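You operate a simulated robot arm through the tools that you are given. There is no shell and no other tool. Be economical: measure what you need, move in short steps, check, and stop when the job is done.

You are at the controls of a simulated two-armed robot. One attempt, no reset.

Task
Cure the red puck for 15 seconds in the grey lamp box.
Fine: wait for the green lamp; the puck stays inside, the hood shut, the box on.

The check looks at the end state, three seconds after you hand in, the way a careful person would. Anything else that was tipped, shoved, dropped, spilled or broken makes it a failure.

Robot
Two 7-joint arms with fingered hands on one trunk, on a base that drives. Base frame: it is fixed to the floor where the robot stands at the start and does not move with it; the origin is under the middle of the robot, x ahead of it, y to its left, z up. Lengths are in cm, angles in rad, forces in N, time in s.
The left shoulder is at the start at [4, 12.3, 123.1], the right one opposite. With the tool pointing down near the work surface each hand reaches from about 10 to 80 cm from the robot's upright axis, wherever it stands, measured 20 degrees to its own side. Places, roughly: floor of the grey lamp box [50, -10, 80]; grey lamp box [50, -10, 80]; large hood [60, -10, 90]; teal button [40, -10, 80]; teal dial [40, 0, 80]; teal switch [40, 0, 80]. Payload 3.6 kg a hand.
The TCP of each hand is the grasp point between the finger pads, 3.4 cm short of the fingertips. In the tool frame z runs along the fingers and y along their closing line. Largest opening 11.6 cm; the body of the gripper starts 4 cm behind the TCP. The gripper is a hand of 5 fingers: y runs from the thumb to the fingers, the wrist lies at [-1.6, -16, -16.4] in the tool frame, and closing takes about 1.5 s.
Orientation is told as [roll, pitch, yaw] about the base's x, y, z axes, in that order, counted from this pose: with the fingers straight down and the wrist toward the robot, the tool's x, y and z point along [0, 1, 0], [1, 0, 0] and [0, 0, -1] of the base frame.

Tools
- The arms move only by the tool apply_moves. It takes "left_rows", "right_rows" or both (then of equal length, played together; a hand with none holds still); each is a list of rows, each a list of 7 numbers: the turn, a rotation vector about the tool's x, y, z in rad, then the shift along the tool's x, y, z in cm, then the gripper command, from -1 (shut) to 1 (fully open), values between in proportion. In form: [[wx, wy, wz, x, y, z, hand], ...]. A call has 1 to 10 rows; each row is the pose to reach, as a shift and turn from the pose commanded when the call began, along the tool's axes at that moment. Each row takes 0.2 s and may step no farther than 5 cm and 0.15 rad from the row before; otherwise, or with a gripper value out of range, the whole call is refused. A pose out of reach is approached as far as the arm can. The call stops where the force on the tool passes 90 N (or 10 N more than at its start, if that is more) or the arm is blocked; 0.2 s more then pass. Each finger travels about 15.3 cm/s and halts on what it meets, pressing with about 32 N; the grip force reading is that of the motor and also rises with nothing between the fingers. The clock runs only during rows and for 0.2 s after the last one: add rows that repeat a pose to give the fingers time. It gives the time, the measured TCP pose, the force on the tool (base axes), the opening and the grip force at its end, in the units of the frame above (readings bear some noise), with the torque about the TCP (base axes, N m) and any sound that the robot's microphone picked up.
- Cameras (640 x 400 px; columns grow to the right, rows downward): "scene" is now at [12.93, -2.16, 140.58]; the picture's right is [-0.22, -0.98, -0.00], its down [-0.70, 0.16, -0.69] and it looks along [0.68, -0.15, -0.72] (base axes); focal length 214 px, centre (320, 200). "left" rides on the left gripper at [-6.9, -13.4, -11] in its tool frame; the picture's right is [-0.77, -0.19, 0.61], its down [0.59, -0.58, 0.56] and it looks along [0.25, 0.79, 0.55] (tool axes); focal length 256 px, centre (320, 200). "right" rides on the right gripper at [6.9, -13.4, -11] in its tool frame; the picture's right is [-0.77, 0.19, -0.61], its down [-0.59, -0.58, 0.57] and it looks along [-0.25, 0.80, 0.55] (tool axes); focal length 256 px, centre (320, 200). There is no depth. A picture from a camera that has moved, and an enlarged one, comes with that camera's place and axes in the base frame and with its lens. The place of the scene camera against the robot may be out by one fixed shift of up to 2.5 cm in any direction.
- get_image(camera): a new picture of that camera. The clock stands still meanwhile.
- slide_trunk(by): slides the trunk up (or, below 0, down) by that many cm; the arms and the scene camera ride with it, the base frame stays. It gives what a move gives, with no picture.
- drive_base(legs): drives the robot by 1 to 6 legs, each [ahead, turn to the left] in cm and rad, along the robot's own axes; the way and the turn of a leg run together, so that a leg with both is an arc; at most 150 cm and 3.142 rad a leg. The arms and the cameras ride along, it lands a little off, and it stops where it bumps. It gives what a move gives.
- grasp_type(shape, hand): the hand has 5 fingers and takes this shape, open, in about a second: jaw (thumb against the fingers, like two jaws); tri (thumb and two fingers); tip (a fingertip pinch); poke (one finger out to press); point (the index stretched); flat (the hand flat); cup (the hand cupped); fist (a fist). The gripper value then closes the fingers along that shape, each until it touches; the sizes above hold for jaw. It gives what a move gives, with no picture.
- head_to(pan, tilt): turns the head with the scene camera to pan (to the left, within 1.501 rad either way) and tilt (down, from -0.506 to 1.204), counted from straight ahead of the robot. It gives what a move gives.
- enlarge(camera, box): a new picture of the part [left, top, right, bottom] of that camera's present view, enlarged. The clock stands still meanwhile.
- sign_off(): hands the job in; it is judged then, once.

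Work in short steps. Places have to be worked out from the pictures, the camera data and where the tool is seen: move nearer, look again, correct. Check each grasp and each placing, and mend what went wrong. You have 120 turns and 108 pictures in all, those below and enlarged ones among them. Open the grippers and draw the arms clear of the work before you hand the job in, unless the task says otherwise; then end with one line.

The tools are called after "Emit:" by a JSON object that holds its "name" and its "arguments". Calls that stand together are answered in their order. apply_moves: Moves the arms, as the interface text tells. Its arguments: {"type":"object","properties":{"left_rows":{"type":"array","items":{"type":"array","items":{"type":"number"}}},"right_rows":{"type":"array","items":{"type":"array","items":{"type":"number"}}}},"required":[]} The other tools are called the same way: slide_trunk (by) slides the trunk up or down; grasp_type (shape, hand) gives the hand a shape; drive_base (legs) drives the base; head_to (pan, tilt) turns the head that bears the scene camera; get_image (camera) takes a picture; enlarge (camera, box) takes an enlarged picture of a part of a camera's view; sign_off () hands the job in.

At the start:

```text
t: 0.0
left_tcp_pos: [57.23, 7.05, 126.65]
left_ee_rot: [-0.001, 0.0, 0.004]
left_wrist_force: [0.4, 1.0, 0.0]
left_torque: [0.02, -0.04, -0.01]
left_gripper_width: 11.6
left_grip_force: 0.1
left_shape: jaw
right_tcp_pos: [40.6, -29.21, 122.17]
right_ee_rot: [-0.001, 0.001, 0.003]
right_wrist_force: [-0.1, -0.1, 0.0]
right_torque: [0.0, 0.01, 0.02]
right_gripper_width: 11.6
right_grip_force: 0.1
right_shape: jaw
trunk travel left (down, up): [-42.5, 33.7]
robot x, y, heading: [0.13, -0.19, 0.002]
head pan, tilt: [-0.218, 0.805]
```

scene: 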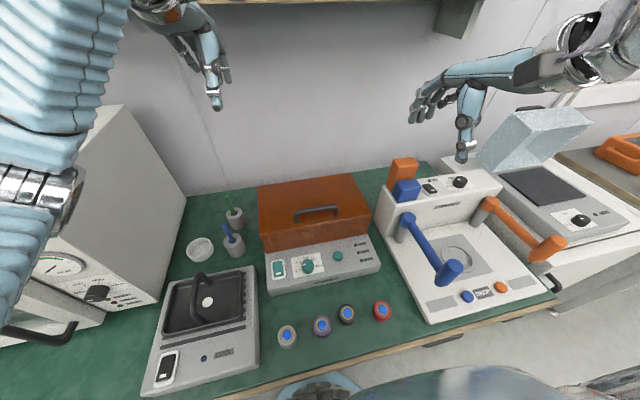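
right: 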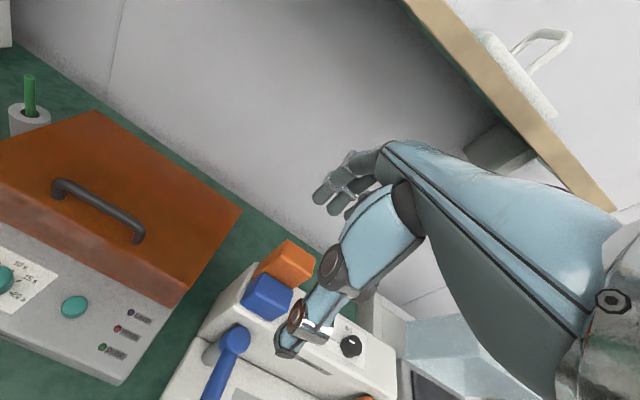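
left: 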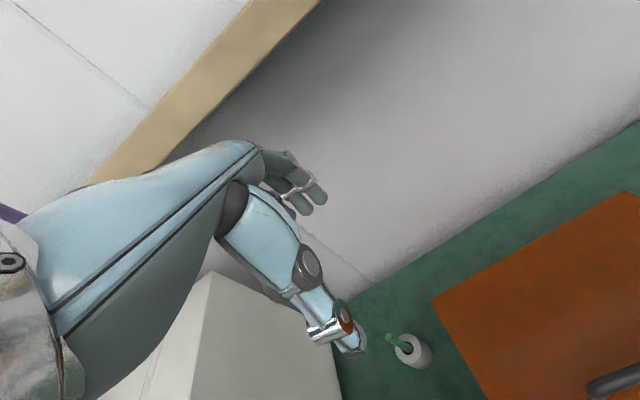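

The lamp box with the orange hood is in the middle, with four pucks in front of it. I'll enlarge the box panel and the pucks.

Emit:
{"name": "enlarge", "arguments": {"camera": "scene", "box": [250, 170, 400, 264]}}

Emit:
{"name": "enlarge", "arguments": {"camera": "scene", "box": [250, 245, 410, 345]}}

Emit:
{"name": "enlarge", "arguments": {"camera": "right", "box": [0, 200, 240, 400]}}

```text
4.26 times, centred on (325, 217) of scene
camera zoom: at [12.93, -2.16, 140.58], right [-0.22, -0.98, 0.0], down [-0.7, 0.16, -0.69], along [0.68, -0.15, -0.72], focal length 913 px, centre (299, 128)
```

zoom: 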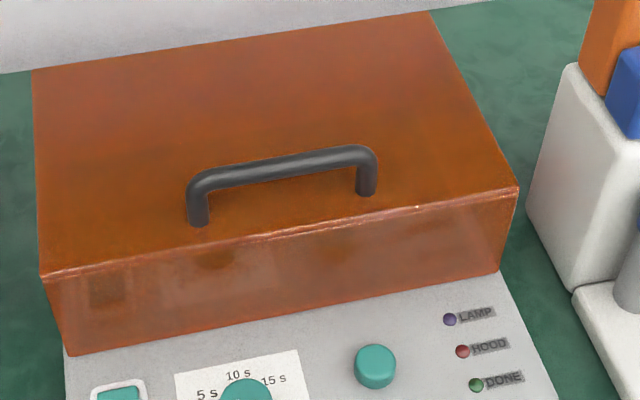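

```text
4.00 times, centred on (330, 295) of scene
camera zoom: at [12.93, -2.16, 140.58], right [-0.22, -0.98, 0.0], down [-0.7, 0.16, -0.69], along [0.68, -0.15, -0.72], focal length 858 px, centre (280, -180)
```

zoom: 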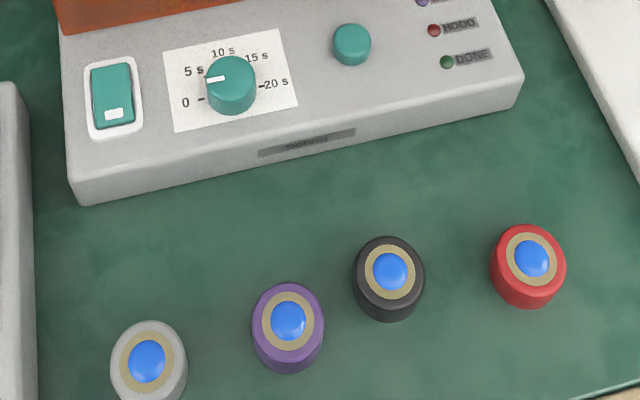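

```text
2.00 times, centred on (120, 300) of right
camera zoom: at [27.14, -22.41, 133.09], right [0.19, -0.77, 0.61], down [-0.57, -0.59, -0.57], along [0.8, -0.24, -0.55], focal length 512 px, centre (720, 0)
```

zoom: 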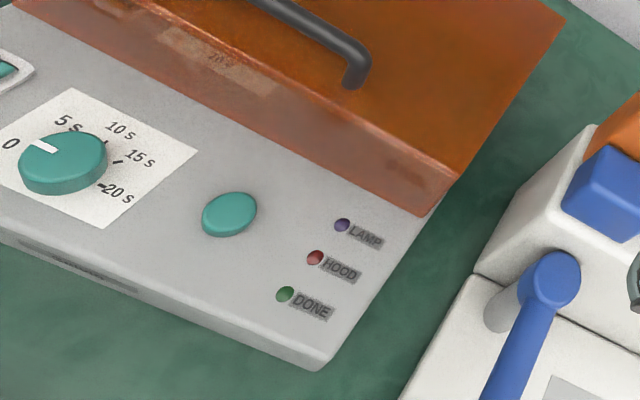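

The dial sits between 0 and 5 s, and the red puck is the rightmost one. I'll bring the right hand over the panel so its wrist camera gives me a second, closer view.

Emit:
{"name": "apply_moves", "arguments": {"right_rows": [[0, 0, 0, 2.5, -1.5, 3, 1], [0, 0, 0, 5, -3, 6, 1], [0, 0, 0, 7.5, -4.5, 9, 1], [0, 0, 0, 10, -6, 12, 1], [0, 0, 0, 12.5, -7.5, 15, 1], [0, 0, 0, 15, -9, 18, 1], [0, 0, 0, 17.5, -10.5, 21, 1], [0, 0, 0, 17.5, -10.5, 21, 1]]}}

Emit:
{"name": "get_image", "arguments": {"camera": "right"}}

Emit:
{"name": "get_image", "arguments": {"camera": "scene"}}

```text
t: 1.8
left_tcp_pos: [57.32, 7.0, 126.58]
left_ee_rot: [0.0, 0.0, 0.007]
left_wrist_force: [-0.7, -1.0, -0.3]
left_torque: [0.01, -0.02, 0.01]
left_gripper_width: 11.6
left_grip_force: 0.2
left_shape: jaw
right_tcp_pos: [38.8, -26.99, 119.1]
right_ee_rot: [0.0, 0.0, 0.005]
right_wrist_force: [0.3, -0.2, -0.1]
right_torque: [0.0, 0.02, 0.03]
right_gripper_width: 11.59
right_grip_force: 0.0
right_shape: jaw
right hand out of reach, approached as far as the arm can: row 2, 3, 4, 5, 6, 7, 8
trunk travel left (down, up): [-42.5, 33.7]
robot x, y, heading: [-0.1, -0.3, -0.003]
head pan, tilt: [-0.218, 0.805]
```

```text
101 pictures are left
camera right: at [25.44, -20.14, 130.07], right [0.19, -0.77, 0.61], down [-0.57, -0.59, -0.57], along [0.8, -0.24, -0.55], focal length 256 px, centre (320, 200)
```

right: 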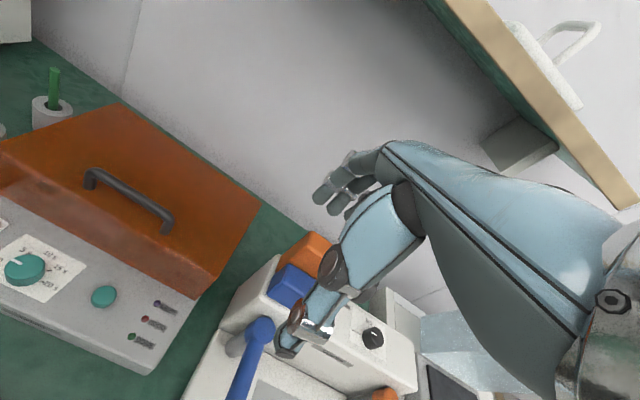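

```text
100 pictures are left
camera scene: at [12.93, -2.16, 140.58], right [-0.22, -0.98, 0.0], down [-0.7, 0.16, -0.69], along [0.68, -0.15, -0.72], focal length 214 px, centre (320, 200)
```

scene: 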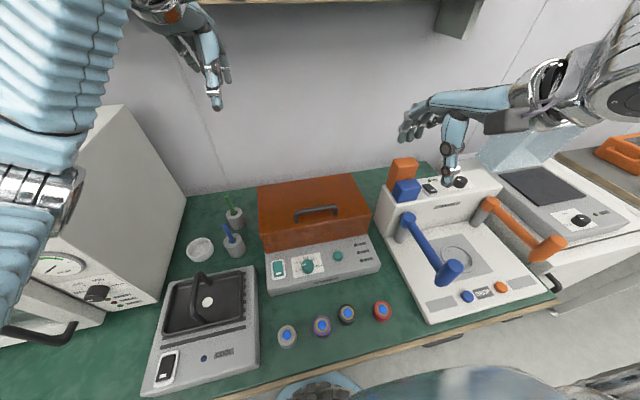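

The wrist was too close to the shoulder, so that path is unreachable. I'll go straight down first and then inward.

Emit:
{"name": "apply_moves", "arguments": {"right_rows": [[0, 0, 0, 0, 0, 5, 1], [0, 0, 0, 0, 0, 10, 1], [0, 0, 0, 0, 0, 15, 1], [0, 0, 0, 4, 0, 18, 1], [0, 0, 0, 8, -2, 20, 1], [0, 0, 0, 12, -4, 20, 1], [0, 0, 0, 16, -5, 20, 1], [0, 0, 0, 16, -5, 20, 1]]}}

Emit:
{"name": "get_image", "arguments": {"camera": "right"}}

```text
t: 3.6
left_tcp_pos: [57.16, 7.04, 126.45]
left_ee_rot: [0.0, 0.0, 0.006]
left_wrist_force: [-0.1, 0.1, 0.1]
left_torque: [-0.02, 0.02, 0.02]
left_gripper_width: 11.59
left_grip_force: 0.1
left_shape: jaw
right_tcp_pos: [41.34, -15.54, 100.48]
right_ee_rot: [0.001, 0.0, 0.003]
right_wrist_force: [1.9, -0.8, 2.5]
right_torque: [-0.05, -0.19, -0.13]
right_gripper_width: 11.59
right_grip_force: 0.1
right_shape: jaw
right hand out of reach, approached as far as the arm can: row 1, 2, 3, 4, 5, 6, 7, 8
trunk travel left (down, up): [-42.5, 33.7]
robot x, y, heading: [-0.12, -0.07, -0.001]
head pan, tilt: [-0.218, 0.805]
```

```text
99 pictures are left
camera right: at [27.86, -8.7, 111.55], right [0.19, -0.77, 0.61], down [-0.57, -0.59, -0.57], along [0.8, -0.24, -0.55], focal length 256 px, centre (320, 200)
```

right: 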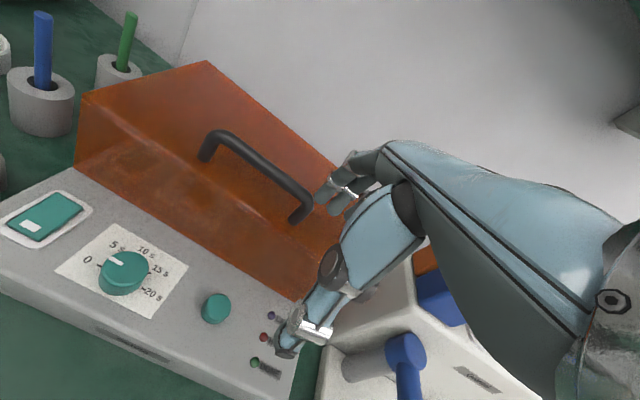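

Triangulating with the right camera gives the button top at about (40.8,-13.4,83.9), the dial at about (40.3,-3.7), the switch at about (40.5,3.7) and the handle bar centre at about (48.5,-8.6,96.4). Next I'll enlarge the dial, the switch and the hood.

Emit:
{"name": "enlarge", "arguments": {"camera": "right", "box": [0, 180, 240, 330]}}

Emit:
{"name": "enlarge", "arguments": {"camera": "right", "box": [60, 40, 380, 240]}}

```text
2.67 times, centred on (120, 255) of right
camera zoom: at [27.86, -8.7, 111.55], right [0.19, -0.77, 0.61], down [-0.57, -0.59, -0.57], along [0.8, -0.24, -0.55], focal length 683 px, centre (853, 53)
```

zoom: 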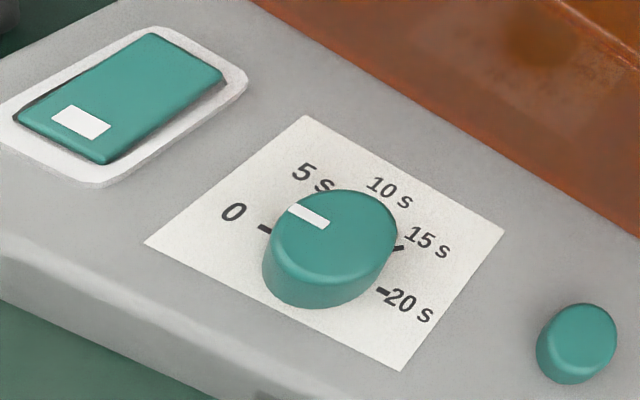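

```text
2.00 times, centred on (220, 140) of right
camera zoom: at [27.86, -8.7, 111.55], right [0.19, -0.77, 0.61], down [-0.57, -0.59, -0.57], along [0.8, -0.24, -0.55], focal length 512 px, centre (520, 320)
```

zoom: 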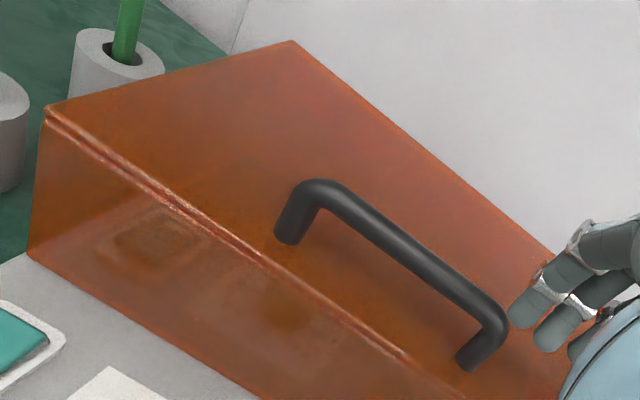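

The pointer looks to be at about 0 (left), with 5 s per 45°, so 15 s is about 135° clockwise from there. I'll switch the right hand to a tripod shape and check whether the commanded pose matches the measured one.

Emit:
{"name": "grasp_type", "arguments": {"shape": "tri", "hand": "right"}}

Emit:
{"name": "apply_moves", "arguments": {"right_rows": [[0, 0, 0, 0, 0, 0, 0], [0, 0, 0, 0, 0, 0, 0], [0, 0, 0, 0, 0, 0, 0]]}}

Emit:
{"name": "get_image", "arguments": {"camera": "right"}}

```text
t: 4.5
left_tcp_pos: [57.13, 7.0, 126.62]
left_ee_rot: [0.0, -0.001, 0.005]
left_wrist_force: [0.0, -0.8, -0.4]
left_torque: [0.01, 0.0, 0.0]
left_gripper_width: 11.6
left_grip_force: 0.1
left_shape: jaw
right_tcp_pos: [41.15, -15.48, 100.39]
right_ee_rot: [0.001, 0.0, 0.005]
right_wrist_force: [0.3, -0.6, 3.8]
right_torque: [0.0, -0.28, -0.08]
right_gripper_width: 11.59
right_grip_force: 0.1
right_shape: tri
trunk travel left (down, up): [-42.5, 33.7]
robot x, y, heading: [0.42, -0.19, -0.002]
head pan, tilt: [-0.218, 0.805]
```

```text
t: 5.3
left_tcp_pos: [57.26, 6.95, 126.45]
left_ee_rot: [-0.001, 0.001, 0.005]
left_wrist_force: [0.4, -0.2, -0.9]
left_torque: [0.01, 0.01, 0.01]
left_gripper_width: 11.6
left_grip_force: 0.1
left_shape: jaw
right_tcp_pos: [41.19, -15.48, 100.42]
right_ee_rot: [0.001, 0.002, 0.005]
right_wrist_force: [0.0, 0.7, -0.4]
right_torque: [0.0, 0.03, 0.04]
right_gripper_width: 5.84
right_grip_force: 0.0
right_shape: tri
trunk travel left (down, up): [-42.5, 33.7]
robot x, y, heading: [0.03, -0.21, -0.001]
head pan, tilt: [-0.218, 0.805]
```

```text
96 pictures are left
camera right: at [27.83, -8.72, 111.5], right [0.19, -0.77, 0.61], down [-0.57, -0.59, -0.57], along [0.8, -0.24, -0.55], focal length 256 px, centre (320, 200)
```

right: 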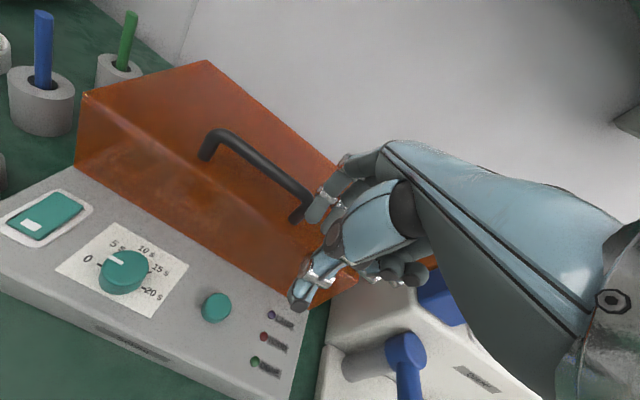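

The opening is 5.8 cm and the hand holds its pose. I'll move above the dial with yaw +0.75, staying at z≈93.

Emit:
{"name": "apply_moves", "arguments": {"right_rows": [[0, 0, -0.12, 2, -0.3, 1.2, 0], [0, 0, -0.25, 4, -0.6, 2.4, 0], [0, 0, -0.37, 6, -0.9, 3.6, 0], [0, 0, -0.5, 8, -1.2, 5, 0], [0, 0, -0.62, 10, -1.5, 6.2, 0], [0, 0, -0.75, 11.1, -1.7, 7.4, 0], [0, 0, -0.75, 11.1, -1.7, 7.4, 0]]}}

Emit:
{"name": "get_image", "arguments": {"camera": "right"}}

Emit:
{"name": "get_image", "arguments": {"camera": "scene"}}

```text
t: 6.9
left_tcp_pos: [57.27, 7.0, 126.53]
left_ee_rot: [0.002, 0.001, 0.005]
left_wrist_force: [-0.3, 0.3, -0.3]
left_torque: [-0.02, -0.02, 0.0]
left_gripper_width: 11.62
left_grip_force: 0.1
left_shape: jaw
right_tcp_pos: [38.19, -8.59, 97.59]
right_ee_rot: [0.0, -0.001, 0.756]
right_wrist_force: [0.0, -0.4, -0.4]
right_torque: [-0.01, 0.0, 0.0]
right_gripper_width: 5.81
right_grip_force: 0.1
right_shape: tri
right hand out of reach, approached as far as the arm can: row 1, 2, 3, 4, 5, 6, 7
trunk travel left (down, up): [-42.5, 33.7]
robot x, y, heading: [-0.0, -0.26, 0.002]
head pan, tilt: [-0.218, 0.805]
```

```text
95 pictures are left
camera right: at [23.79, -12.62, 108.64], right [0.66, -0.43, 0.61], down [-0.02, -0.82, -0.57], along [0.75, 0.37, -0.55], focal length 256 px, centre (320, 200)
```

right: 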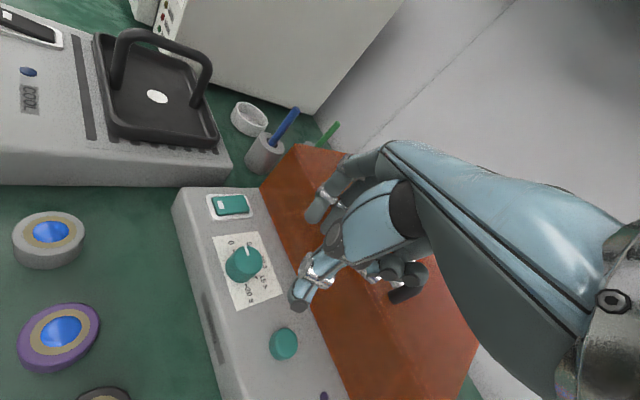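

```text
94 pictures are left
camera scene: at [12.93, -2.14, 140.58], right [-0.22, -0.98, 0.0], down [-0.7, 0.16, -0.69], along [0.68, -0.15, -0.72], focal length 214 px, centre (320, 200)
```

scene: 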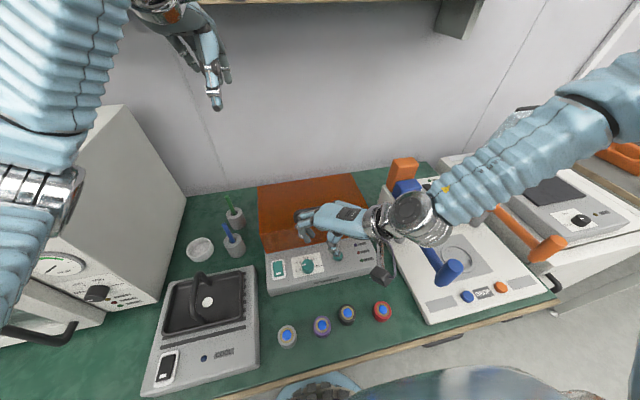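

The near side is too cramped, so I'll back the base up 12 cm for elbow room. The hand is clear at z≈97.

Emit:
{"name": "drive_base", "arguments": {"legs": [[-12, 0]]}}

Emit:
{"name": "get_image", "arguments": {"camera": "scene"}}

```text
t: 8.2
left_tcp_pos: [43.69, 6.54, 127.94]
left_ee_rot: [-0.039, -0.052, -0.013]
left_wrist_force: [0.2, -0.1, -0.6]
left_torque: [-0.08, -0.05, 0.01]
left_gripper_width: 11.6
left_grip_force: 0.0
left_shape: jaw
right_tcp_pos: [27.12, -7.67, 103.19]
right_ee_rot: [-0.083, -0.096, 0.802]
right_wrist_force: [2.5, -1.1, 1.3]
right_torque: [-0.01, 0.13, 0.03]
right_gripper_width: 5.78
right_grip_force: 0.0
right_shape: tri
trunk travel left (down, up): [-42.5, 33.7]
robot x, y, heading: [-11.34, 0.04, -0.003]
head pan, tilt: [-0.218, 0.805]
stopped in leg 1: the robot was blocked; the commanded pose is now the measured one
```

```text
93 pictures are left
camera scene: at [3.77, -2.09, 140.55], right [-0.22, -0.98, 0.0], down [-0.71, 0.16, -0.68], along [0.66, -0.15, -0.73], focal length 214 px, centre (320, 200)
```

scene: 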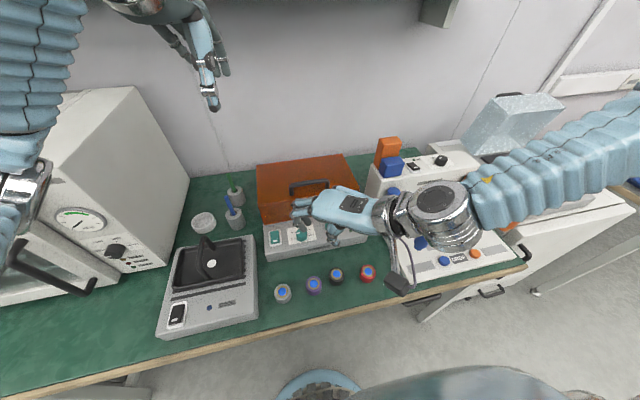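

The drive reports it was blocked, with the arms displaced a bit. I'll hold still and read again.

Emit:
{"name": "apply_moves", "arguments": {"right_rows": [[0, 0, 0, 0, 0, 0, 0], [0, 0, 0, 0, 0, 0, 0]]}}

Emit:
{"name": "get_image", "arguments": {"camera": "right"}}

Emit:
{"name": "get_image", "arguments": {"camera": "scene"}}

```text
t: 8.8
left_tcp_pos: [40.65, 5.57, 129.65]
left_ee_rot: [-0.057, -0.105, -0.039]
left_wrist_force: [2.0, 0.0, -0.1]
left_torque: [0.01, 0.17, -0.04]
left_gripper_width: 11.62
left_grip_force: 0.0
left_shape: jaw
right_tcp_pos: [27.47, -9.24, 104.22]
right_ee_rot: [-0.14, -0.132, 0.76]
right_wrist_force: [-0.4, 1.6, -0.7]
right_torque: [0.0, -0.03, -0.01]
right_gripper_width: 5.8
right_grip_force: 0.0
right_shape: tri
trunk travel left (down, up): [-42.5, 33.7]
robot x, y, heading: [-11.33, -0.3, 0.001]
head pan, tilt: [-0.218, 0.805]
```

```text
92 pictures are left
camera right: at [11.19, -13.23, 112.35], right [0.53, -0.43, 0.73], down [0.09, -0.83, -0.55], along [0.84, 0.36, -0.41], focal length 256 px, centre (320, 200)
```

right: 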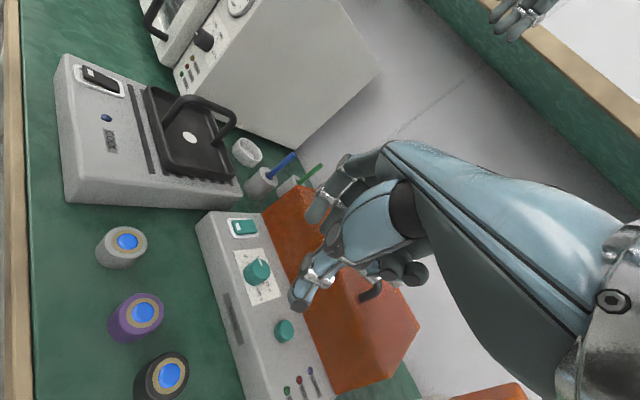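

```text
91 pictures are left
camera scene: at [2.76, -2.24, 140.58], right [-0.22, -0.98, 0.0], down [-0.71, 0.16, -0.69], along [0.67, -0.15, -0.73], focal length 214 px, centre (320, 200)
```

scene: 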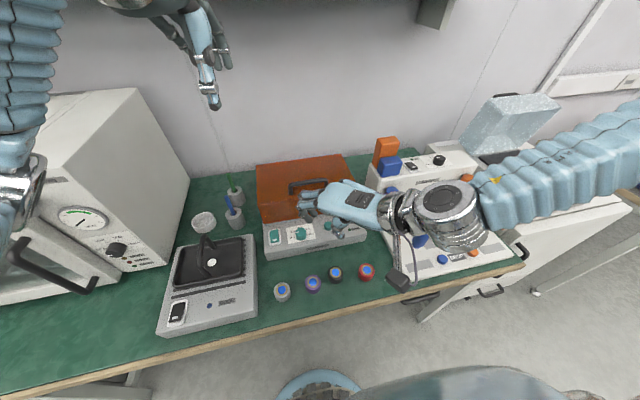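

The robot settled about 11 cm back and nothing looks disturbed. Now I'll straighten the right hand and bring it up over the dial.

Emit:
{"name": "apply_moves", "arguments": {"right_rows": [[0.07, 0.07, 0, -0.7, 2, 2, 0], [0.13, 0.14, 0, -1.4, 4, 4, 0], [0.132, 0.14, 0, -2, 6, 6, 0], [0.132, 0.14, 0, -2.66, 7.5, 7.5, 0], [0.132, 0.14, 0, -2.66, 7.5, 7.5, 0]]}}

```text
t: 10.0
left_tcp_pos: [42.14, 6.49, 128.39]
left_ee_rot: [-0.036, -0.066, -0.013]
left_wrist_force: [1.3, 0.0, 1.0]
left_torque: [0.03, 0.02, -0.05]
left_gripper_width: 11.59
left_grip_force: 0.0
left_shape: jaw
right_tcp_pos: [32.2, -6.98, 100.33]
right_ee_rot: [0.047, 0.026, 0.803]
right_wrist_force: [0.9, -0.6, -0.4]
right_torque: [0.03, 0.04, 0.03]
right_gripper_width: 5.8
right_grip_force: 0.0
right_shape: tri
right hand out of reach, approached as far as the arm can: row 2, 3, 4, 5
trunk travel left (down, up): [-42.5, 33.7]
robot x, y, heading: [-11.21, -0.09, 0.001]
head pan, tilt: [-0.218, 0.805]
```

It's still a minimum-fold limit between wrist and shoulder. I'll raise the trunk 20 cm so the shoulders sit well above the work.

Emit:
{"name": "slide_trunk", "arguments": {"by": 20}}

Emit:
{"name": "apply_moves", "arguments": {"right_rows": [[0, 0, 0, 0, 0, 4, 0], [0, 0, 0, 0, 0, 8, 0], [0, 0, 0, 0, 0, 12, 0], [0, 0, 0, 0, 0, 16, 0], [0, 0, 0, 0, 0, 20, 0], [0, 0, 0, 0, 0, 20, 0]]}}

```text
t: 12.1
left_tcp_pos: [41.79, 6.33, 148.57]
left_ee_rot: [-0.038, -0.069, -0.014]
left_wrist_force: [-0.1, 0.2, -0.2]
left_torque: [0.0, -0.02, 0.0]
left_gripper_width: 11.6
left_grip_force: 0.0
left_shape: jaw
right_tcp_pos: [31.24, -6.84, 122.9]
right_ee_rot: [0.004, -0.014, 0.805]
right_wrist_force: [-0.3, 0.7, 0.7]
right_torque: [0.0, -0.03, 0.01]
right_gripper_width: 5.81
right_grip_force: 0.1
right_shape: tri
trunk travel left (down, up): [-62.5, 13.7]
robot x, y, heading: [-11.31, -0.37, -0.001]
head pan, tilt: [-0.218, 0.805]
```

```text
t: 13.5
left_tcp_pos: [41.82, 6.49, 148.59]
left_ee_rot: [-0.039, -0.07, -0.015]
left_wrist_force: [0.2, 0.6, -0.1]
left_torque: [0.01, 0.02, 0.01]
left_gripper_width: 11.62
left_grip_force: 0.1
left_shape: jaw
right_tcp_pos: [27.24, -13.57, 116.23]
right_ee_rot: [0.005, -0.015, 0.805]
right_wrist_force: [1.1, -0.5, 0.7]
right_torque: [0.0, -0.01, 0.05]
right_gripper_width: 5.83
right_grip_force: 0.0
right_shape: tri
right hand out of reach, approached as far as the arm can: row 1, 2, 3, 4, 5, 6
trunk travel left (down, up): [-62.5, 13.7]
robot x, y, heading: [-11.11, -0.45, 0.002]
head pan, tilt: [-0.218, 0.805]
```

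The arm got stuck at its fold limit, around 29 cm from wrist to shoulder. I'll first move outward (+x) with less yaw and descend after that.

Emit:
{"name": "apply_moves", "arguments": {"right_rows": [[0, 0, 0.1, -2.4, 2.8, 0, 0], [0, 0, 0.2, -4.8, 5.7, 0, 0], [0, 0, 0.3, -7.2, 8.5, 1, 0], [0, 0, 0.4, -9.5, 11.4, 3, 0], [0, 0, 0.5, -9.5, 11.4, 7, 0], [0, 0, 0.5, -9.5, 11.4, 11, 0], [0, 0, 0.5, -9.5, 11.4, 11, 0]]}}

```text
t: 15.1
left_tcp_pos: [41.84, 6.45, 148.62]
left_ee_rot: [-0.039, -0.071, -0.017]
left_wrist_force: [0.6, -1.0, 0.8]
left_torque: [0.01, 0.0, -0.05]
left_gripper_width: 11.59
left_grip_force: 0.2
left_shape: jaw
right_tcp_pos: [35.6, -18.3, 118.51]
right_ee_rot: [0.012, -0.009, 0.304]
right_wrist_force: [-0.3, -1.4, 0.8]
right_torque: [0.02, -0.03, -0.01]
right_gripper_width: 5.79
right_grip_force: 0.1
right_shape: tri
right hand out of reach, approached as far as the arm can: row 1, 2, 3, 4, 5, 6, 7
trunk travel left (down, up): [-62.5, 13.7]
robot x, y, heading: [-11.57, -0.04, -0.004]
head pan, tilt: [-0.218, 0.805]
```

The behaviour isn't clear yet, so I'll look at the arm's configuration.

Emit:
{"name": "get_image", "arguments": {"camera": "scene"}}

Emit:
{"name": "apply_moves", "arguments": {"right_rows": [[0, 0, 0, 0, 0, 0, 0]]}}

```text
90 pictures are left
camera scene: at [-0.92, -2.14, 160.68], right [-0.22, -0.98, 0.0], down [-0.7, 0.16, -0.69], along [0.68, -0.15, -0.72], focal length 214 px, centre (320, 200)
```

scene: 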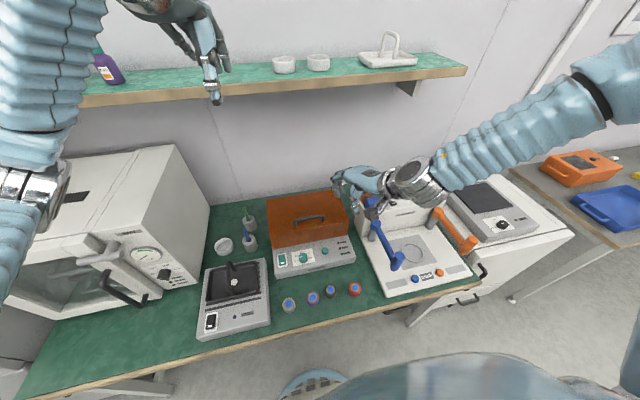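

```text
t: 15.5
left_tcp_pos: [41.72, 6.45, 148.55]
left_ee_rot: [-0.04, -0.068, -0.015]
left_wrist_force: [-0.4, 0.7, -0.9]
left_torque: [0.03, 0.0, -0.07]
left_gripper_width: 11.6
left_grip_force: 0.0
left_shape: jaw
right_tcp_pos: [35.63, -18.27, 118.54]
right_ee_rot: [0.013, -0.01, 0.304]
right_wrist_force: [-0.2, -0.3, -0.2]
right_torque: [0.02, -0.01, 0.02]
right_gripper_width: 5.83
right_grip_force: 0.0
right_shape: tri
trunk travel left (down, up): [-62.5, 13.7]
robot x, y, heading: [-11.49, -0.29, -0.003]
head pan, tilt: [-0.218, 0.805]
```

A zero move isn't flagged, so the command does reset to the reached pose. I'll probe with a small straight-down step at this yaw.

Emit:
{"name": "apply_moves", "arguments": {"right_rows": [[0, 0, 0, 0, 0, 3, 0], [0, 0, 0, 0, 0, 3, 0]]}}

Emit:
{"name": "apply_moves", "arguments": {"right_rows": [[0, 0, 0.15, 0, 3, 0, 0], [0, 0, 0.3, 0, 6, 0, 0], [0, 0, 0.3, 0, 6, 0, 0]]}}

```text
t: 16.1
left_tcp_pos: [41.75, 6.35, 148.58]
left_ee_rot: [-0.037, -0.07, -0.016]
left_wrist_force: [-0.1, 0.3, 0.0]
left_torque: [-0.02, -0.03, 0.0]
left_gripper_width: 11.62
left_grip_force: 0.0
left_shape: jaw
right_tcp_pos: [34.69, -19.58, 117.23]
right_ee_rot: [0.014, -0.011, 0.303]
right_wrist_force: [-1.0, 0.8, 0.3]
right_torque: [-0.02, -0.01, -0.02]
right_gripper_width: 5.8
right_grip_force: 0.1
right_shape: tri
right hand out of reach, approached as far as the arm can: row 1, 2
trunk travel left (down, up): [-62.5, 13.7]
robot x, y, heading: [-11.24, -0.26, -0.003]
head pan, tilt: [-0.218, 0.805]
```

```text
t: 16.9
left_tcp_pos: [41.88, 6.42, 148.54]
left_ee_rot: [-0.038, -0.069, -0.014]
left_wrist_force: [-0.5, -0.1, 0.2]
left_torque: [0.0, 0.05, 0.02]
left_gripper_width: 11.6
left_grip_force: 0.0
left_shape: jaw
right_tcp_pos: [38.01, -20.42, 120.85]
right_ee_rot: [0.016, -0.008, 0.003]
right_wrist_force: [0.2, 0.5, 0.7]
right_torque: [0.02, 0.0, 0.01]
right_gripper_width: 5.81
right_grip_force: 0.1
right_shape: tri
right hand out of reach, approached as far as the arm can: row 1, 2, 3
trunk travel left (down, up): [-62.5, 13.7]
robot x, y, heading: [-11.37, -0.09, -0.005]
head pan, tilt: [-0.218, 0.805]
```

The blocked direction is forward, left and down, which looks like a joint limit with the elbow held high. I'll swing the hand out to its own side and down before coming in low.

Emit:
{"name": "apply_moves", "arguments": {"right_rows": [[0, 0, 0, -4, 2, 0, 0], [0, 0, 0, -8, 5, 0, 0], [0, 0, 0, -11, 8, 1, 0], [0, 0, 0, -11, 10, 4, 0], [0, 0, 0, -11, 10, 8, 0], [0, 0, 0, -11, 10, 12, 0], [0, 0, 0, -11, 10, 12, 0]]}}

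Emit:
{"name": "get_image", "arguments": {"camera": "scene"}}

```text
t: 18.5
left_tcp_pos: [41.87, 6.44, 148.6]
left_ee_rot: [-0.037, -0.071, -0.017]
left_wrist_force: [-0.2, -0.5, -0.6]
left_torque: [-0.02, 0.02, -0.01]
left_gripper_width: 11.6
left_grip_force: 0.1
left_shape: jaw
right_tcp_pos: [42.19, -33.16, 117.48]
right_ee_rot: [0.017, -0.005, 0.003]
right_wrist_force: [-0.3, 0.4, -0.3]
right_torque: [0.01, 0.02, -0.01]
right_gripper_width: 5.8
right_grip_force: 0.2
right_shape: tri
right hand out of reach, approached as far as the arm can: row 3, 4, 5, 6, 7
trunk travel left (down, up): [-62.5, 13.7]
robot x, y, heading: [-12.2, 0.12, -0.0]
head pan, tilt: [-0.218, 0.805]
```

```text
89 pictures are left
camera scene: at [-0.89, -2.14, 160.68], right [-0.22, -0.98, 0.0], down [-0.7, 0.16, -0.69], along [0.68, -0.15, -0.72], focal length 214 px, centre (320, 200)
```

scene: 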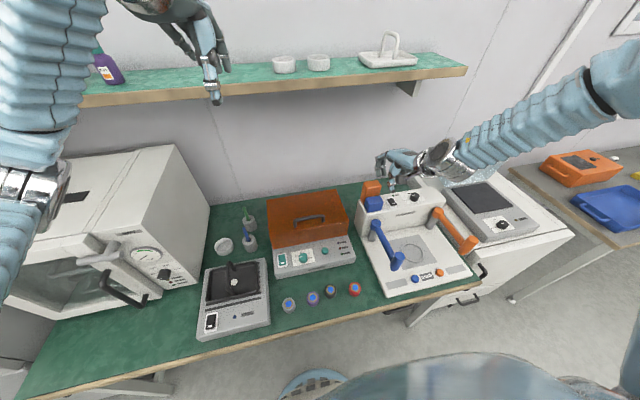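

It's still limited in this folded posture. I'll extend the arm forward at height first to unfold the elbow, then see whether descending works.

Emit:
{"name": "apply_moves", "arguments": {"right_rows": [[0, 0, 0, 0, 4, -1, 0], [0, 0, 0, 0, 8, -2, 0], [0, 0, 0, 0, 12, -2, 0], [0, 0, 0, 0, 16, -2, 0], [0, 0, 0, 0, 18, -2, 0], [0, 0, 0, 0, 18, -2, 0]]}}

Emit:
{"name": "apply_moves", "arguments": {"left_rows": [[0, 0, 0, 0, 0, 4, 0], [0, 0, 0, 0, 0, 8, 0], [0, 0, 0, 0, 0, 12, 0], [0, 0, 0, 0, 0, 16, 0], [0, 0, 0, 0, 0, 20, 0], [0, 0, 0, 0, 0, 20, 0]]}}

```text
t: 19.9
left_tcp_pos: [41.78, 6.31, 148.73]
left_ee_rot: [-0.039, -0.07, -0.014]
left_wrist_force: [-0.2, 0.0, -0.4]
left_torque: [-0.02, -0.01, 0.05]
left_gripper_width: 11.62
left_grip_force: 0.1
left_shape: jaw
right_tcp_pos: [50.17, -33.91, 126.13]
right_ee_rot: [0.015, -0.007, 0.002]
right_wrist_force: [-0.6, -0.5, 0.8]
right_torque: [-0.02, 0.0, -0.01]
right_gripper_width: 5.77
right_grip_force: 0.1
right_shape: tri
right hand out of reach, approached as far as the arm can: row 1, 2, 3, 4, 5, 6
trunk travel left (down, up): [-62.5, 13.7]
robot x, y, heading: [-11.5, -0.23, -0.003]
head pan, tilt: [-0.218, 0.805]
```

```text
t: 21.3
left_tcp_pos: [43.3, 5.13, 128.5]
left_ee_rot: [-0.039, -0.071, -0.017]
left_wrist_force: [-0.7, -0.1, 0.0]
left_torque: [-0.01, -0.02, 0.01]
left_gripper_width: 5.84
left_grip_force: 0.1
left_shape: jaw
right_tcp_pos: [50.09, -33.94, 126.29]
right_ee_rot: [0.016, -0.006, 0.001]
right_wrist_force: [1.0, -0.4, -0.4]
right_torque: [0.02, 0.01, -0.01]
right_gripper_width: 5.8
right_grip_force: 0.0
right_shape: tri
trunk travel left (down, up): [-62.5, 13.7]
robot x, y, heading: [-11.5, -0.04, -0.003]
head pan, tilt: [-0.218, 0.805]
```

The left arm moves freely, but the right one is stuck against a joint limit that blocks forward and down. I'll probe with a pitch and a roll of the right hand to find the limiting joint.

Emit:
{"name": "apply_moves", "arguments": {"right_rows": [[0.15, 0, 0, 0, 0, 0, 0], [0.3, 0, 0, 0, 0, 0, 0], [0.3, 0, 0, 0, 0, 0, 0]]}}

Emit:
{"name": "apply_moves", "arguments": {"right_rows": [[0, 0, 0, 0, 2, 2, 0], [0, 0, 0, 0, 4, 4, 0], [0, 0, 0, 0, 4, 4, 0]]}}

```text
t: 22.1
left_tcp_pos: [43.18, 5.11, 128.39]
left_ee_rot: [-0.039, -0.071, -0.015]
left_wrist_force: [0.0, 0.2, 0.0]
left_torque: [0.0, -0.04, -0.02]
left_gripper_width: 5.82
left_grip_force: 0.0
left_shape: jaw
right_tcp_pos: [46.84, -34.25, 127.09]
right_ee_rot: [0.018, 0.293, 0.008]
right_wrist_force: [-0.3, -0.3, 0.0]
right_torque: [0.01, 0.02, -0.02]
right_gripper_width: 5.83
right_grip_force: 0.0
right_shape: tri
right hand out of reach, approached as far as the arm can: row 1, 2, 3
trunk travel left (down, up): [-62.5, 13.7]
robot x, y, heading: [-11.4, -0.15, -0.004]
head pan, tilt: [-0.218, 0.805]
```

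```text
t: 22.9
left_tcp_pos: [43.27, 5.24, 128.28]
left_ee_rot: [-0.037, -0.069, -0.015]
left_wrist_force: [0.3, -0.5, -0.2]
left_torque: [-0.02, 0.02, 0.0]
left_gripper_width: 5.85
left_grip_force: 0.0
left_shape: jaw
right_tcp_pos: [45.74, -34.5, 124.31]
right_ee_rot: [0.016, 0.293, 0.009]
right_wrist_force: [-0.7, 0.0, -0.1]
right_torque: [0.03, -0.03, 0.02]
right_gripper_width: 5.78
right_grip_force: 0.0
right_shape: tri
right hand out of reach, approached as far as the arm can: row 1, 2, 3
trunk travel left (down, up): [-62.5, 13.7]
robot x, y, heading: [-11.88, -0.1, -0.002]
head pan, tilt: [-0.218, 0.805]
```

Positive pitch makes it worse, so I'll try the opposite direction (fingers tipping forward).

Emit:
{"name": "apply_moves", "arguments": {"right_rows": [[-0.15, 0, 0, 0, 0, 0, 0], [-0.3, 0, 0, 0, 0, 0, 0], [-0.45, 0, 0, 0, 0, 0, 0], [-0.6, 0, 0, 0, 0, 0, 0], [-0.6, 0, 0, 0, 0, 0, 0]]}}

Emit:
{"name": "apply_moves", "arguments": {"right_rows": [[0, 0, 0, 0, 2, 2, 0], [0, 0, 0, 0, 4, 4, 0], [0, 0, 0, 0, 4, 4, 0]]}}

Emit:
{"name": "get_image", "arguments": {"camera": "scene"}}

```text
t: 24.1
left_tcp_pos: [43.3, 5.21, 128.51]
left_ee_rot: [-0.039, -0.07, -0.015]
left_wrist_force: [0.2, -0.5, -0.6]
left_torque: [-0.03, -0.01, 0.0]
left_gripper_width: 5.82
left_grip_force: 0.0
left_shape: jaw
right_tcp_pos: [45.94, -34.29, 123.93]
right_ee_rot: [0.014, -0.308, -0.001]
right_wrist_force: [0.4, -0.5, 0.8]
right_torque: [0.0, 0.02, -0.05]
right_gripper_width: 5.76
right_grip_force: 0.1
right_shape: tri
right hand out of reach, approached as far as the arm can: row 3
trunk travel left (down, up): [-62.5, 13.7]
robot x, y, heading: [-11.22, -0.08, 0.0]
head pan, tilt: [-0.218, 0.805]
```

```text
t: 24.9
left_tcp_pos: [43.23, 5.23, 128.44]
left_ee_rot: [-0.038, -0.069, -0.017]
left_wrist_force: [-0.2, 1.5, 0.7]
left_torque: [0.01, -0.01, 0.02]
left_gripper_width: 5.82
left_grip_force: 0.1
left_shape: jaw
right_tcp_pos: [48.06, -34.74, 124.25]
right_ee_rot: [0.016, -0.306, -0.001]
right_wrist_force: [0.8, 0.1, 0.2]
right_torque: [-0.03, 0.03, 0.02]
right_gripper_width: 5.8
right_grip_force: 0.0
right_shape: tri
right hand out of reach, approached as far as the arm can: row 1, 2, 3
trunk travel left (down, up): [-62.5, 13.7]
robot x, y, heading: [-11.52, -0.16, 0.001]
head pan, tilt: [-0.218, 0.805]
```

```text
88 pictures are left
camera scene: at [-0.88, -2.14, 160.68], right [-0.22, -0.98, 0.0], down [-0.7, 0.16, -0.69], along [0.68, -0.15, -0.72], focal length 214 px, centre (320, 200)
```

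scene: 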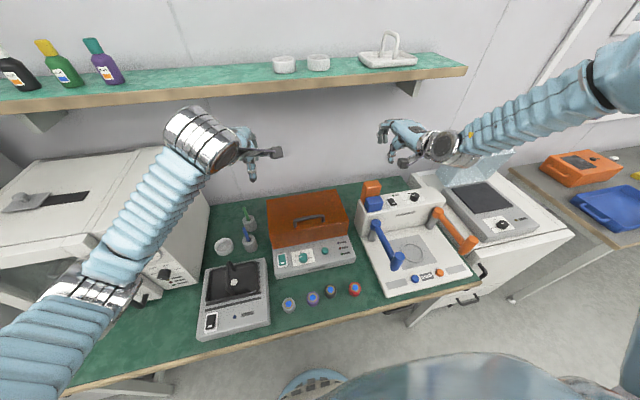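

The left arm has its elbow down, while the right elbow is held out high. I'll bring the right hand back to its own side and lower it there so the elbow can drop.

Emit:
{"name": "apply_moves", "arguments": {"right_rows": [[0.15, 0, 0, -2, -3, 0, 0], [0.3, 0, 0, -4, -7, 0, 0], [0.3, 0, 0, -6, -11, 0, 0], [0.3, 0, 0, -9, -15, 0, 0], [0.3, 0, 0, -12, -17, 0, 0], [0.3, 0, 0, -14, -19, 0, 0], [0.3, 0, 0, -14, -19, 0, 0]]}}

Emit:
{"name": "apply_moves", "arguments": {"right_rows": [[0, 0, 0, 0, 0, 4, 0], [0, 0, 0, 0, 0, 8, 0], [0, 0, 0, 0, 0, 12, 0], [0, 0, 0, 0, 0, 12, 0]]}}

```text
t: 26.5
left_tcp_pos: [43.0, 4.92, 128.5]
left_ee_rot: [-0.037, -0.072, -0.017]
left_wrist_force: [-0.6, -0.9, 0.8]
left_torque: [0.09, -0.04, 0.06]
left_gripper_width: 5.82
left_grip_force: 0.1
left_shape: jaw
right_tcp_pos: [29.93, -49.12, 117.98]
right_ee_rot: [0.014, -0.007, 0.001]
right_wrist_force: [7.5, 0.7, 10.5]
right_torque: [-0.22, 0.75, 0.07]
right_gripper_width: 5.83
right_grip_force: 0.0
right_shape: tri
right hand out of reach, approached as far as the arm can: row 6
trunk travel left (down, up): [-62.5, 13.7]
robot x, y, heading: [-10.95, 0.06, -0.006]
head pan, tilt: [-0.218, 0.805]
```

```text
t: 27.5
left_tcp_pos: [43.33, 5.21, 128.36]
left_ee_rot: [-0.038, -0.069, -0.016]
left_wrist_force: [-0.8, -0.8, -0.2]
left_torque: [0.01, 0.02, -0.02]
left_gripper_width: 5.82
left_grip_force: 0.1
left_shape: jaw
right_tcp_pos: [29.81, -48.82, 105.87]
right_ee_rot: [0.014, -0.007, 0.004]
right_wrist_force: [0.1, -0.2, -0.5]
right_torque: [-0.02, 0.0, 0.01]
right_gripper_width: 5.8
right_grip_force: 0.2
right_shape: tri
trunk travel left (down, up): [-62.5, 13.7]
robot x, y, heading: [-11.78, -0.25, -0.003]
head pan, tilt: [-0.218, 0.805]
```

Now it descends without limits (29.8,-48.8,105.9). I'll bring it inward at this height.

Emit:
{"name": "apply_moves", "arguments": {"right_rows": [[0, 0, 0, 4, 0, 0, 0], [0, 0, 0, 8, 0, 0, 0], [0, 0, 0, 12, 0, 0, 0], [0, 0, 0, 16, 0, 0, 0], [0, 0, 0, 20, 0, 0, 0], [0, 0, 0, 24, 2, 0, 0], [0, 0, 0, 28, 4, 0, 0], [0, 0, 0, 28, 4, 0, 0]]}}

Emit:
{"name": "get_image", "arguments": {"camera": "scene"}}

```text
t: 29.3
left_tcp_pos: [43.05, 5.08, 128.59]
left_ee_rot: [-0.037, -0.069, -0.015]
left_wrist_force: [-0.4, 0.4, 0.1]
left_torque: [0.01, -0.02, 0.01]
left_gripper_width: 5.82
left_grip_force: 0.2
left_shape: jaw
right_tcp_pos: [33.51, -20.75, 106.68]
right_ee_rot: [0.015, -0.006, 0.003]
right_wrist_force: [0.3, 0.3, 0.2]
right_torque: [0.0, 0.02, -0.01]
right_gripper_width: 5.82
right_grip_force: 0.0
right_shape: tri
trunk travel left (down, up): [-62.5, 13.7]
robot x, y, heading: [-11.39, 0.12, 0.003]
head pan, tilt: [-0.218, 0.805]
```

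```text
87 pictures are left
camera scene: at [-0.97, -2.28, 160.69], right [-0.22, -0.98, 0.0], down [-0.7, 0.16, -0.69], along [0.68, -0.15, -0.72], focal length 214 px, centre (320, 200)
```

scene: 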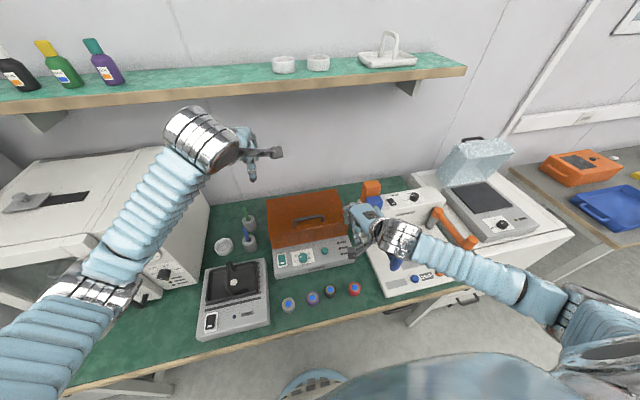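

The elbow is down now. I'll move over the dial with yaw.

Emit:
{"name": "apply_moves", "arguments": {"right_rows": [[0, 0, 0, 3, 1, 2, 0], [0, 0, 0, 6, 2, 3.5, 0], [0, 0, -0.12, 9, 3, 5, 0], [0, 0, -0.25, 12, 4, 6.5, 0], [0, 0, -0.38, 15, 5, 8, 0], [0, 0, -0.5, 16.3, 6, 10, 0], [0, 0, -0.6, 16.3, 6, 11.7, 0], [0, 0, -0.6, 16.3, 6, 11.7, 0]]}}

Emit:
{"name": "get_image", "arguments": {"camera": "right"}}

```text
t: 31.1
left_tcp_pos: [43.18, 5.19, 128.42]
left_ee_rot: [-0.039, -0.069, -0.017]
left_wrist_force: [0.5, -0.1, 0.2]
left_torque: [0.01, -0.04, 0.03]
left_gripper_width: 5.81
left_grip_force: 0.0
left_shape: jaw
right_tcp_pos: [39.72, -3.79, 95.04]
right_ee_rot: [0.008, -0.017, 0.605]
right_wrist_force: [-0.8, -0.3, 0.4]
right_torque: [0.0, 0.03, -0.05]
right_gripper_width: 5.82
right_grip_force: 0.0
right_shape: tri
trunk travel left (down, up): [-62.5, 13.7]
robot x, y, heading: [-11.67, -0.25, 0.001]
head pan, tilt: [-0.218, 0.805]
```

```text
86 pictures are left
camera right: at [24.72, -6.0, 106.06], right [0.59, -0.54, 0.61], down [-0.14, -0.8, -0.58], along [0.8, 0.26, -0.54], focal length 256 px, centre (320, 200)
```

right: 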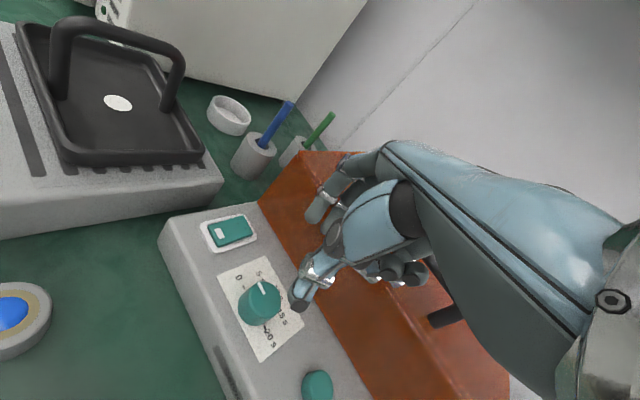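

The hand is above the dial. The curled spare fingers of the tripod shape could touch the hood, so I'll raise it, reduce the yaw and use the predictable jaw shape, half closed.

Emit:
{"name": "apply_moves", "arguments": {"right_rows": [[0, 0, 0.1, 0, 0, -3, 0], [0, 0, 0.2, 0, 0, -6, 0], [0, 0, 0.2, 0, 0, -6, 0]]}}

Emit:
{"name": "grasp_type", "arguments": {"shape": "jaw", "hand": "right"}}

Emit:
{"name": "apply_moves", "arguments": {"right_rows": [[0, 0, 0, 0, 0, 0, 0.05], [0, 0, 0, 0, 0, 0, 0.05], [0, 0, 0, 0, 0, 0, 0.05]]}}

Emit:
{"name": "get_image", "arguments": {"camera": "right"}}

Emit:
{"name": "get_image", "arguments": {"camera": "left"}}

```text
t: 31.9
left_tcp_pos: [43.27, 5.22, 128.52]
left_ee_rot: [-0.04, -0.072, -0.016]
left_wrist_force: [-0.1, -0.9, 0.7]
left_torque: [0.02, 0.02, -0.02]
left_gripper_width: 5.84
left_grip_force: 0.1
left_shape: jaw
right_tcp_pos: [39.85, -4.02, 101.07]
right_ee_rot: [0.009, -0.011, 0.403]
right_wrist_force: [-0.5, 0.2, 0.0]
right_torque: [-0.02, 0.03, 0.0]
right_gripper_width: 5.8
right_grip_force: 0.1
right_shape: tri
trunk travel left (down, up): [-62.5, 13.7]
robot x, y, heading: [-11.61, -0.16, -0.002]
head pan, tilt: [-0.218, 0.805]
```

```text
t: 32.8
left_tcp_pos: [43.28, 5.14, 128.36]
left_ee_rot: [-0.038, -0.069, -0.014]
left_wrist_force: [-0.7, -0.2, 0.0]
left_torque: [0.01, 0.03, 0.02]
left_gripper_width: 5.83
left_grip_force: 0.0
left_shape: jaw
right_tcp_pos: [39.82, -4.06, 101.07]
right_ee_rot: [0.01, -0.012, 0.402]
right_wrist_force: [0.3, -0.5, 0.5]
right_torque: [0.03, 0.0, 0.0]
right_gripper_width: 11.6
right_grip_force: 0.1
right_shape: jaw
trunk travel left (down, up): [-62.5, 13.7]
robot x, y, heading: [-11.34, -0.04, -0.003]
head pan, tilt: [-0.218, 0.805]
```

```text
t: 33.6
left_tcp_pos: [43.28, 5.25, 128.53]
left_ee_rot: [-0.037, -0.069, -0.015]
left_wrist_force: [0.4, -0.3, -0.9]
left_torque: [-0.05, 0.03, 0.02]
left_gripper_width: 5.85
left_grip_force: 0.1
left_shape: jaw
right_tcp_pos: [39.64, -4.04, 100.94]
right_ee_rot: [0.012, -0.011, 0.404]
right_wrist_force: [-0.2, 0.2, -0.5]
right_torque: [0.01, -0.02, 0.01]
right_gripper_width: 6.14
right_grip_force: 0.0
right_shape: jaw
trunk travel left (down, up): [-62.5, 13.7]
robot x, y, heading: [-11.41, -0.15, -0.001]
head pan, tilt: [-0.218, 0.805]
```

```text
85 pictures are left
camera right: at [24.68, -3.12, 111.95], right [0.47, -0.64, 0.6], down [-0.29, -0.76, -0.58], along [0.83, 0.09, -0.55], focal length 256 px, centre (320, 200)
```

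right: 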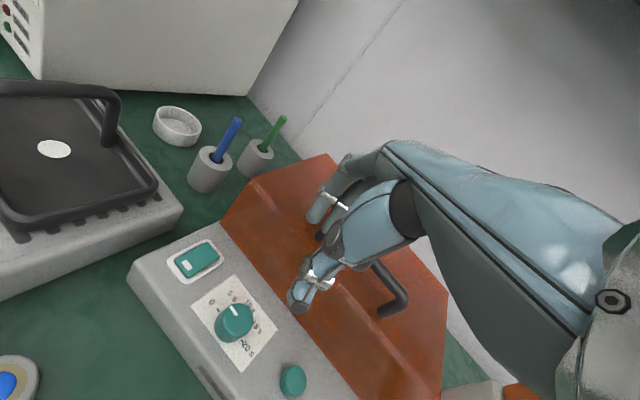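

```text
84 pictures are left
camera left: at [28.97, -1.12, 138.89], right [-0.16, -0.79, -0.59], down [-0.53, 0.58, -0.63], along [0.84, 0.21, -0.51], focal length 256 px, centre (320, 200)
```

left: 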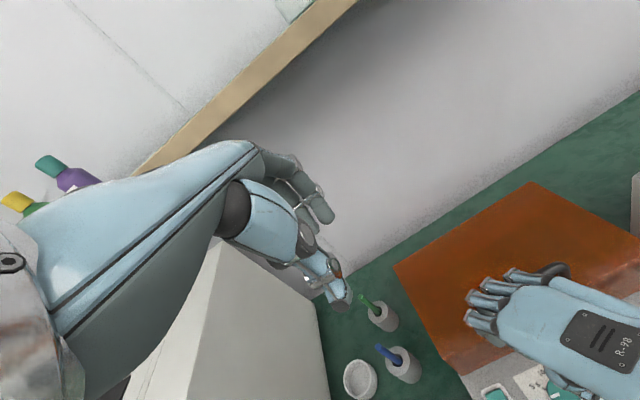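

The dial centre is at about (39.2,-4.45) with its top near z≈84.8. I'll descend to z≈89.5 and look.

Emit:
{"name": "apply_moves", "arguments": {"right_rows": [[0, 0, 0, -0.1, -0.3, 4, 0.05], [0, 0, 0, -0.2, -0.6, 8, 0.05], [0, 0, 0, -0.2, -0.6, 11.5, 0.05], [0, 0, 0, -0.2, -0.6, 11.5, 0.05]]}}

Emit:
{"name": "get_image", "arguments": {"camera": "right"}}

Emit:
{"name": "enlarge", "arguments": {"camera": "left", "box": [440, 240, 640, 400]}}

```text
t: 34.6
left_tcp_pos: [43.42, 5.23, 128.41]
left_ee_rot: [-0.039, -0.068, -0.015]
left_wrist_force: [0.3, 0.3, 0.3]
left_torque: [-0.06, 0.02, -0.01]
left_gripper_width: 5.81
left_grip_force: 0.0
left_shape: jaw
right_tcp_pos: [39.43, -4.2, 89.65]
right_ee_rot: [0.009, -0.009, 0.405]
right_wrist_force: [-1.8, -0.4, -1.0]
right_torque: [0.03, -0.01, 0.05]
right_gripper_width: 6.05
right_grip_force: 0.0
right_shape: jaw
trunk travel left (down, up): [-62.5, 13.7]
robot x, y, heading: [-11.72, -0.38, 0.006]
head pan, tilt: [-0.218, 0.805]
```

```text
83 pictures are left
camera right: at [24.46, -3.13, 100.53], right [0.47, -0.64, 0.6], down [-0.3, -0.76, -0.58], along [0.83, 0.09, -0.55], focal length 256 px, centre (320, 200)
```

right: 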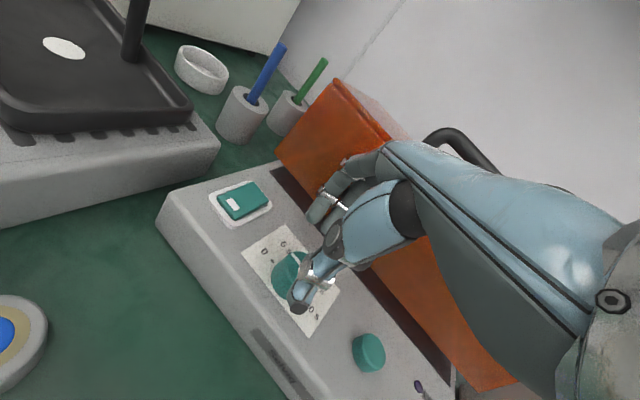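

```text
2.50 times, centred on (540, 320) of left
camera zoom: at [29.17, -0.95, 138.8], right [-0.16, -0.79, -0.59], down [-0.53, 0.57, -0.63], along [0.83, 0.21, -0.51], focal length 640 px, centre (-230, -100)
```

zoom: 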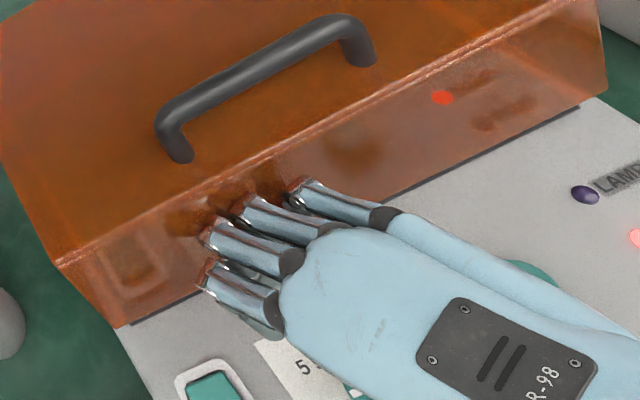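

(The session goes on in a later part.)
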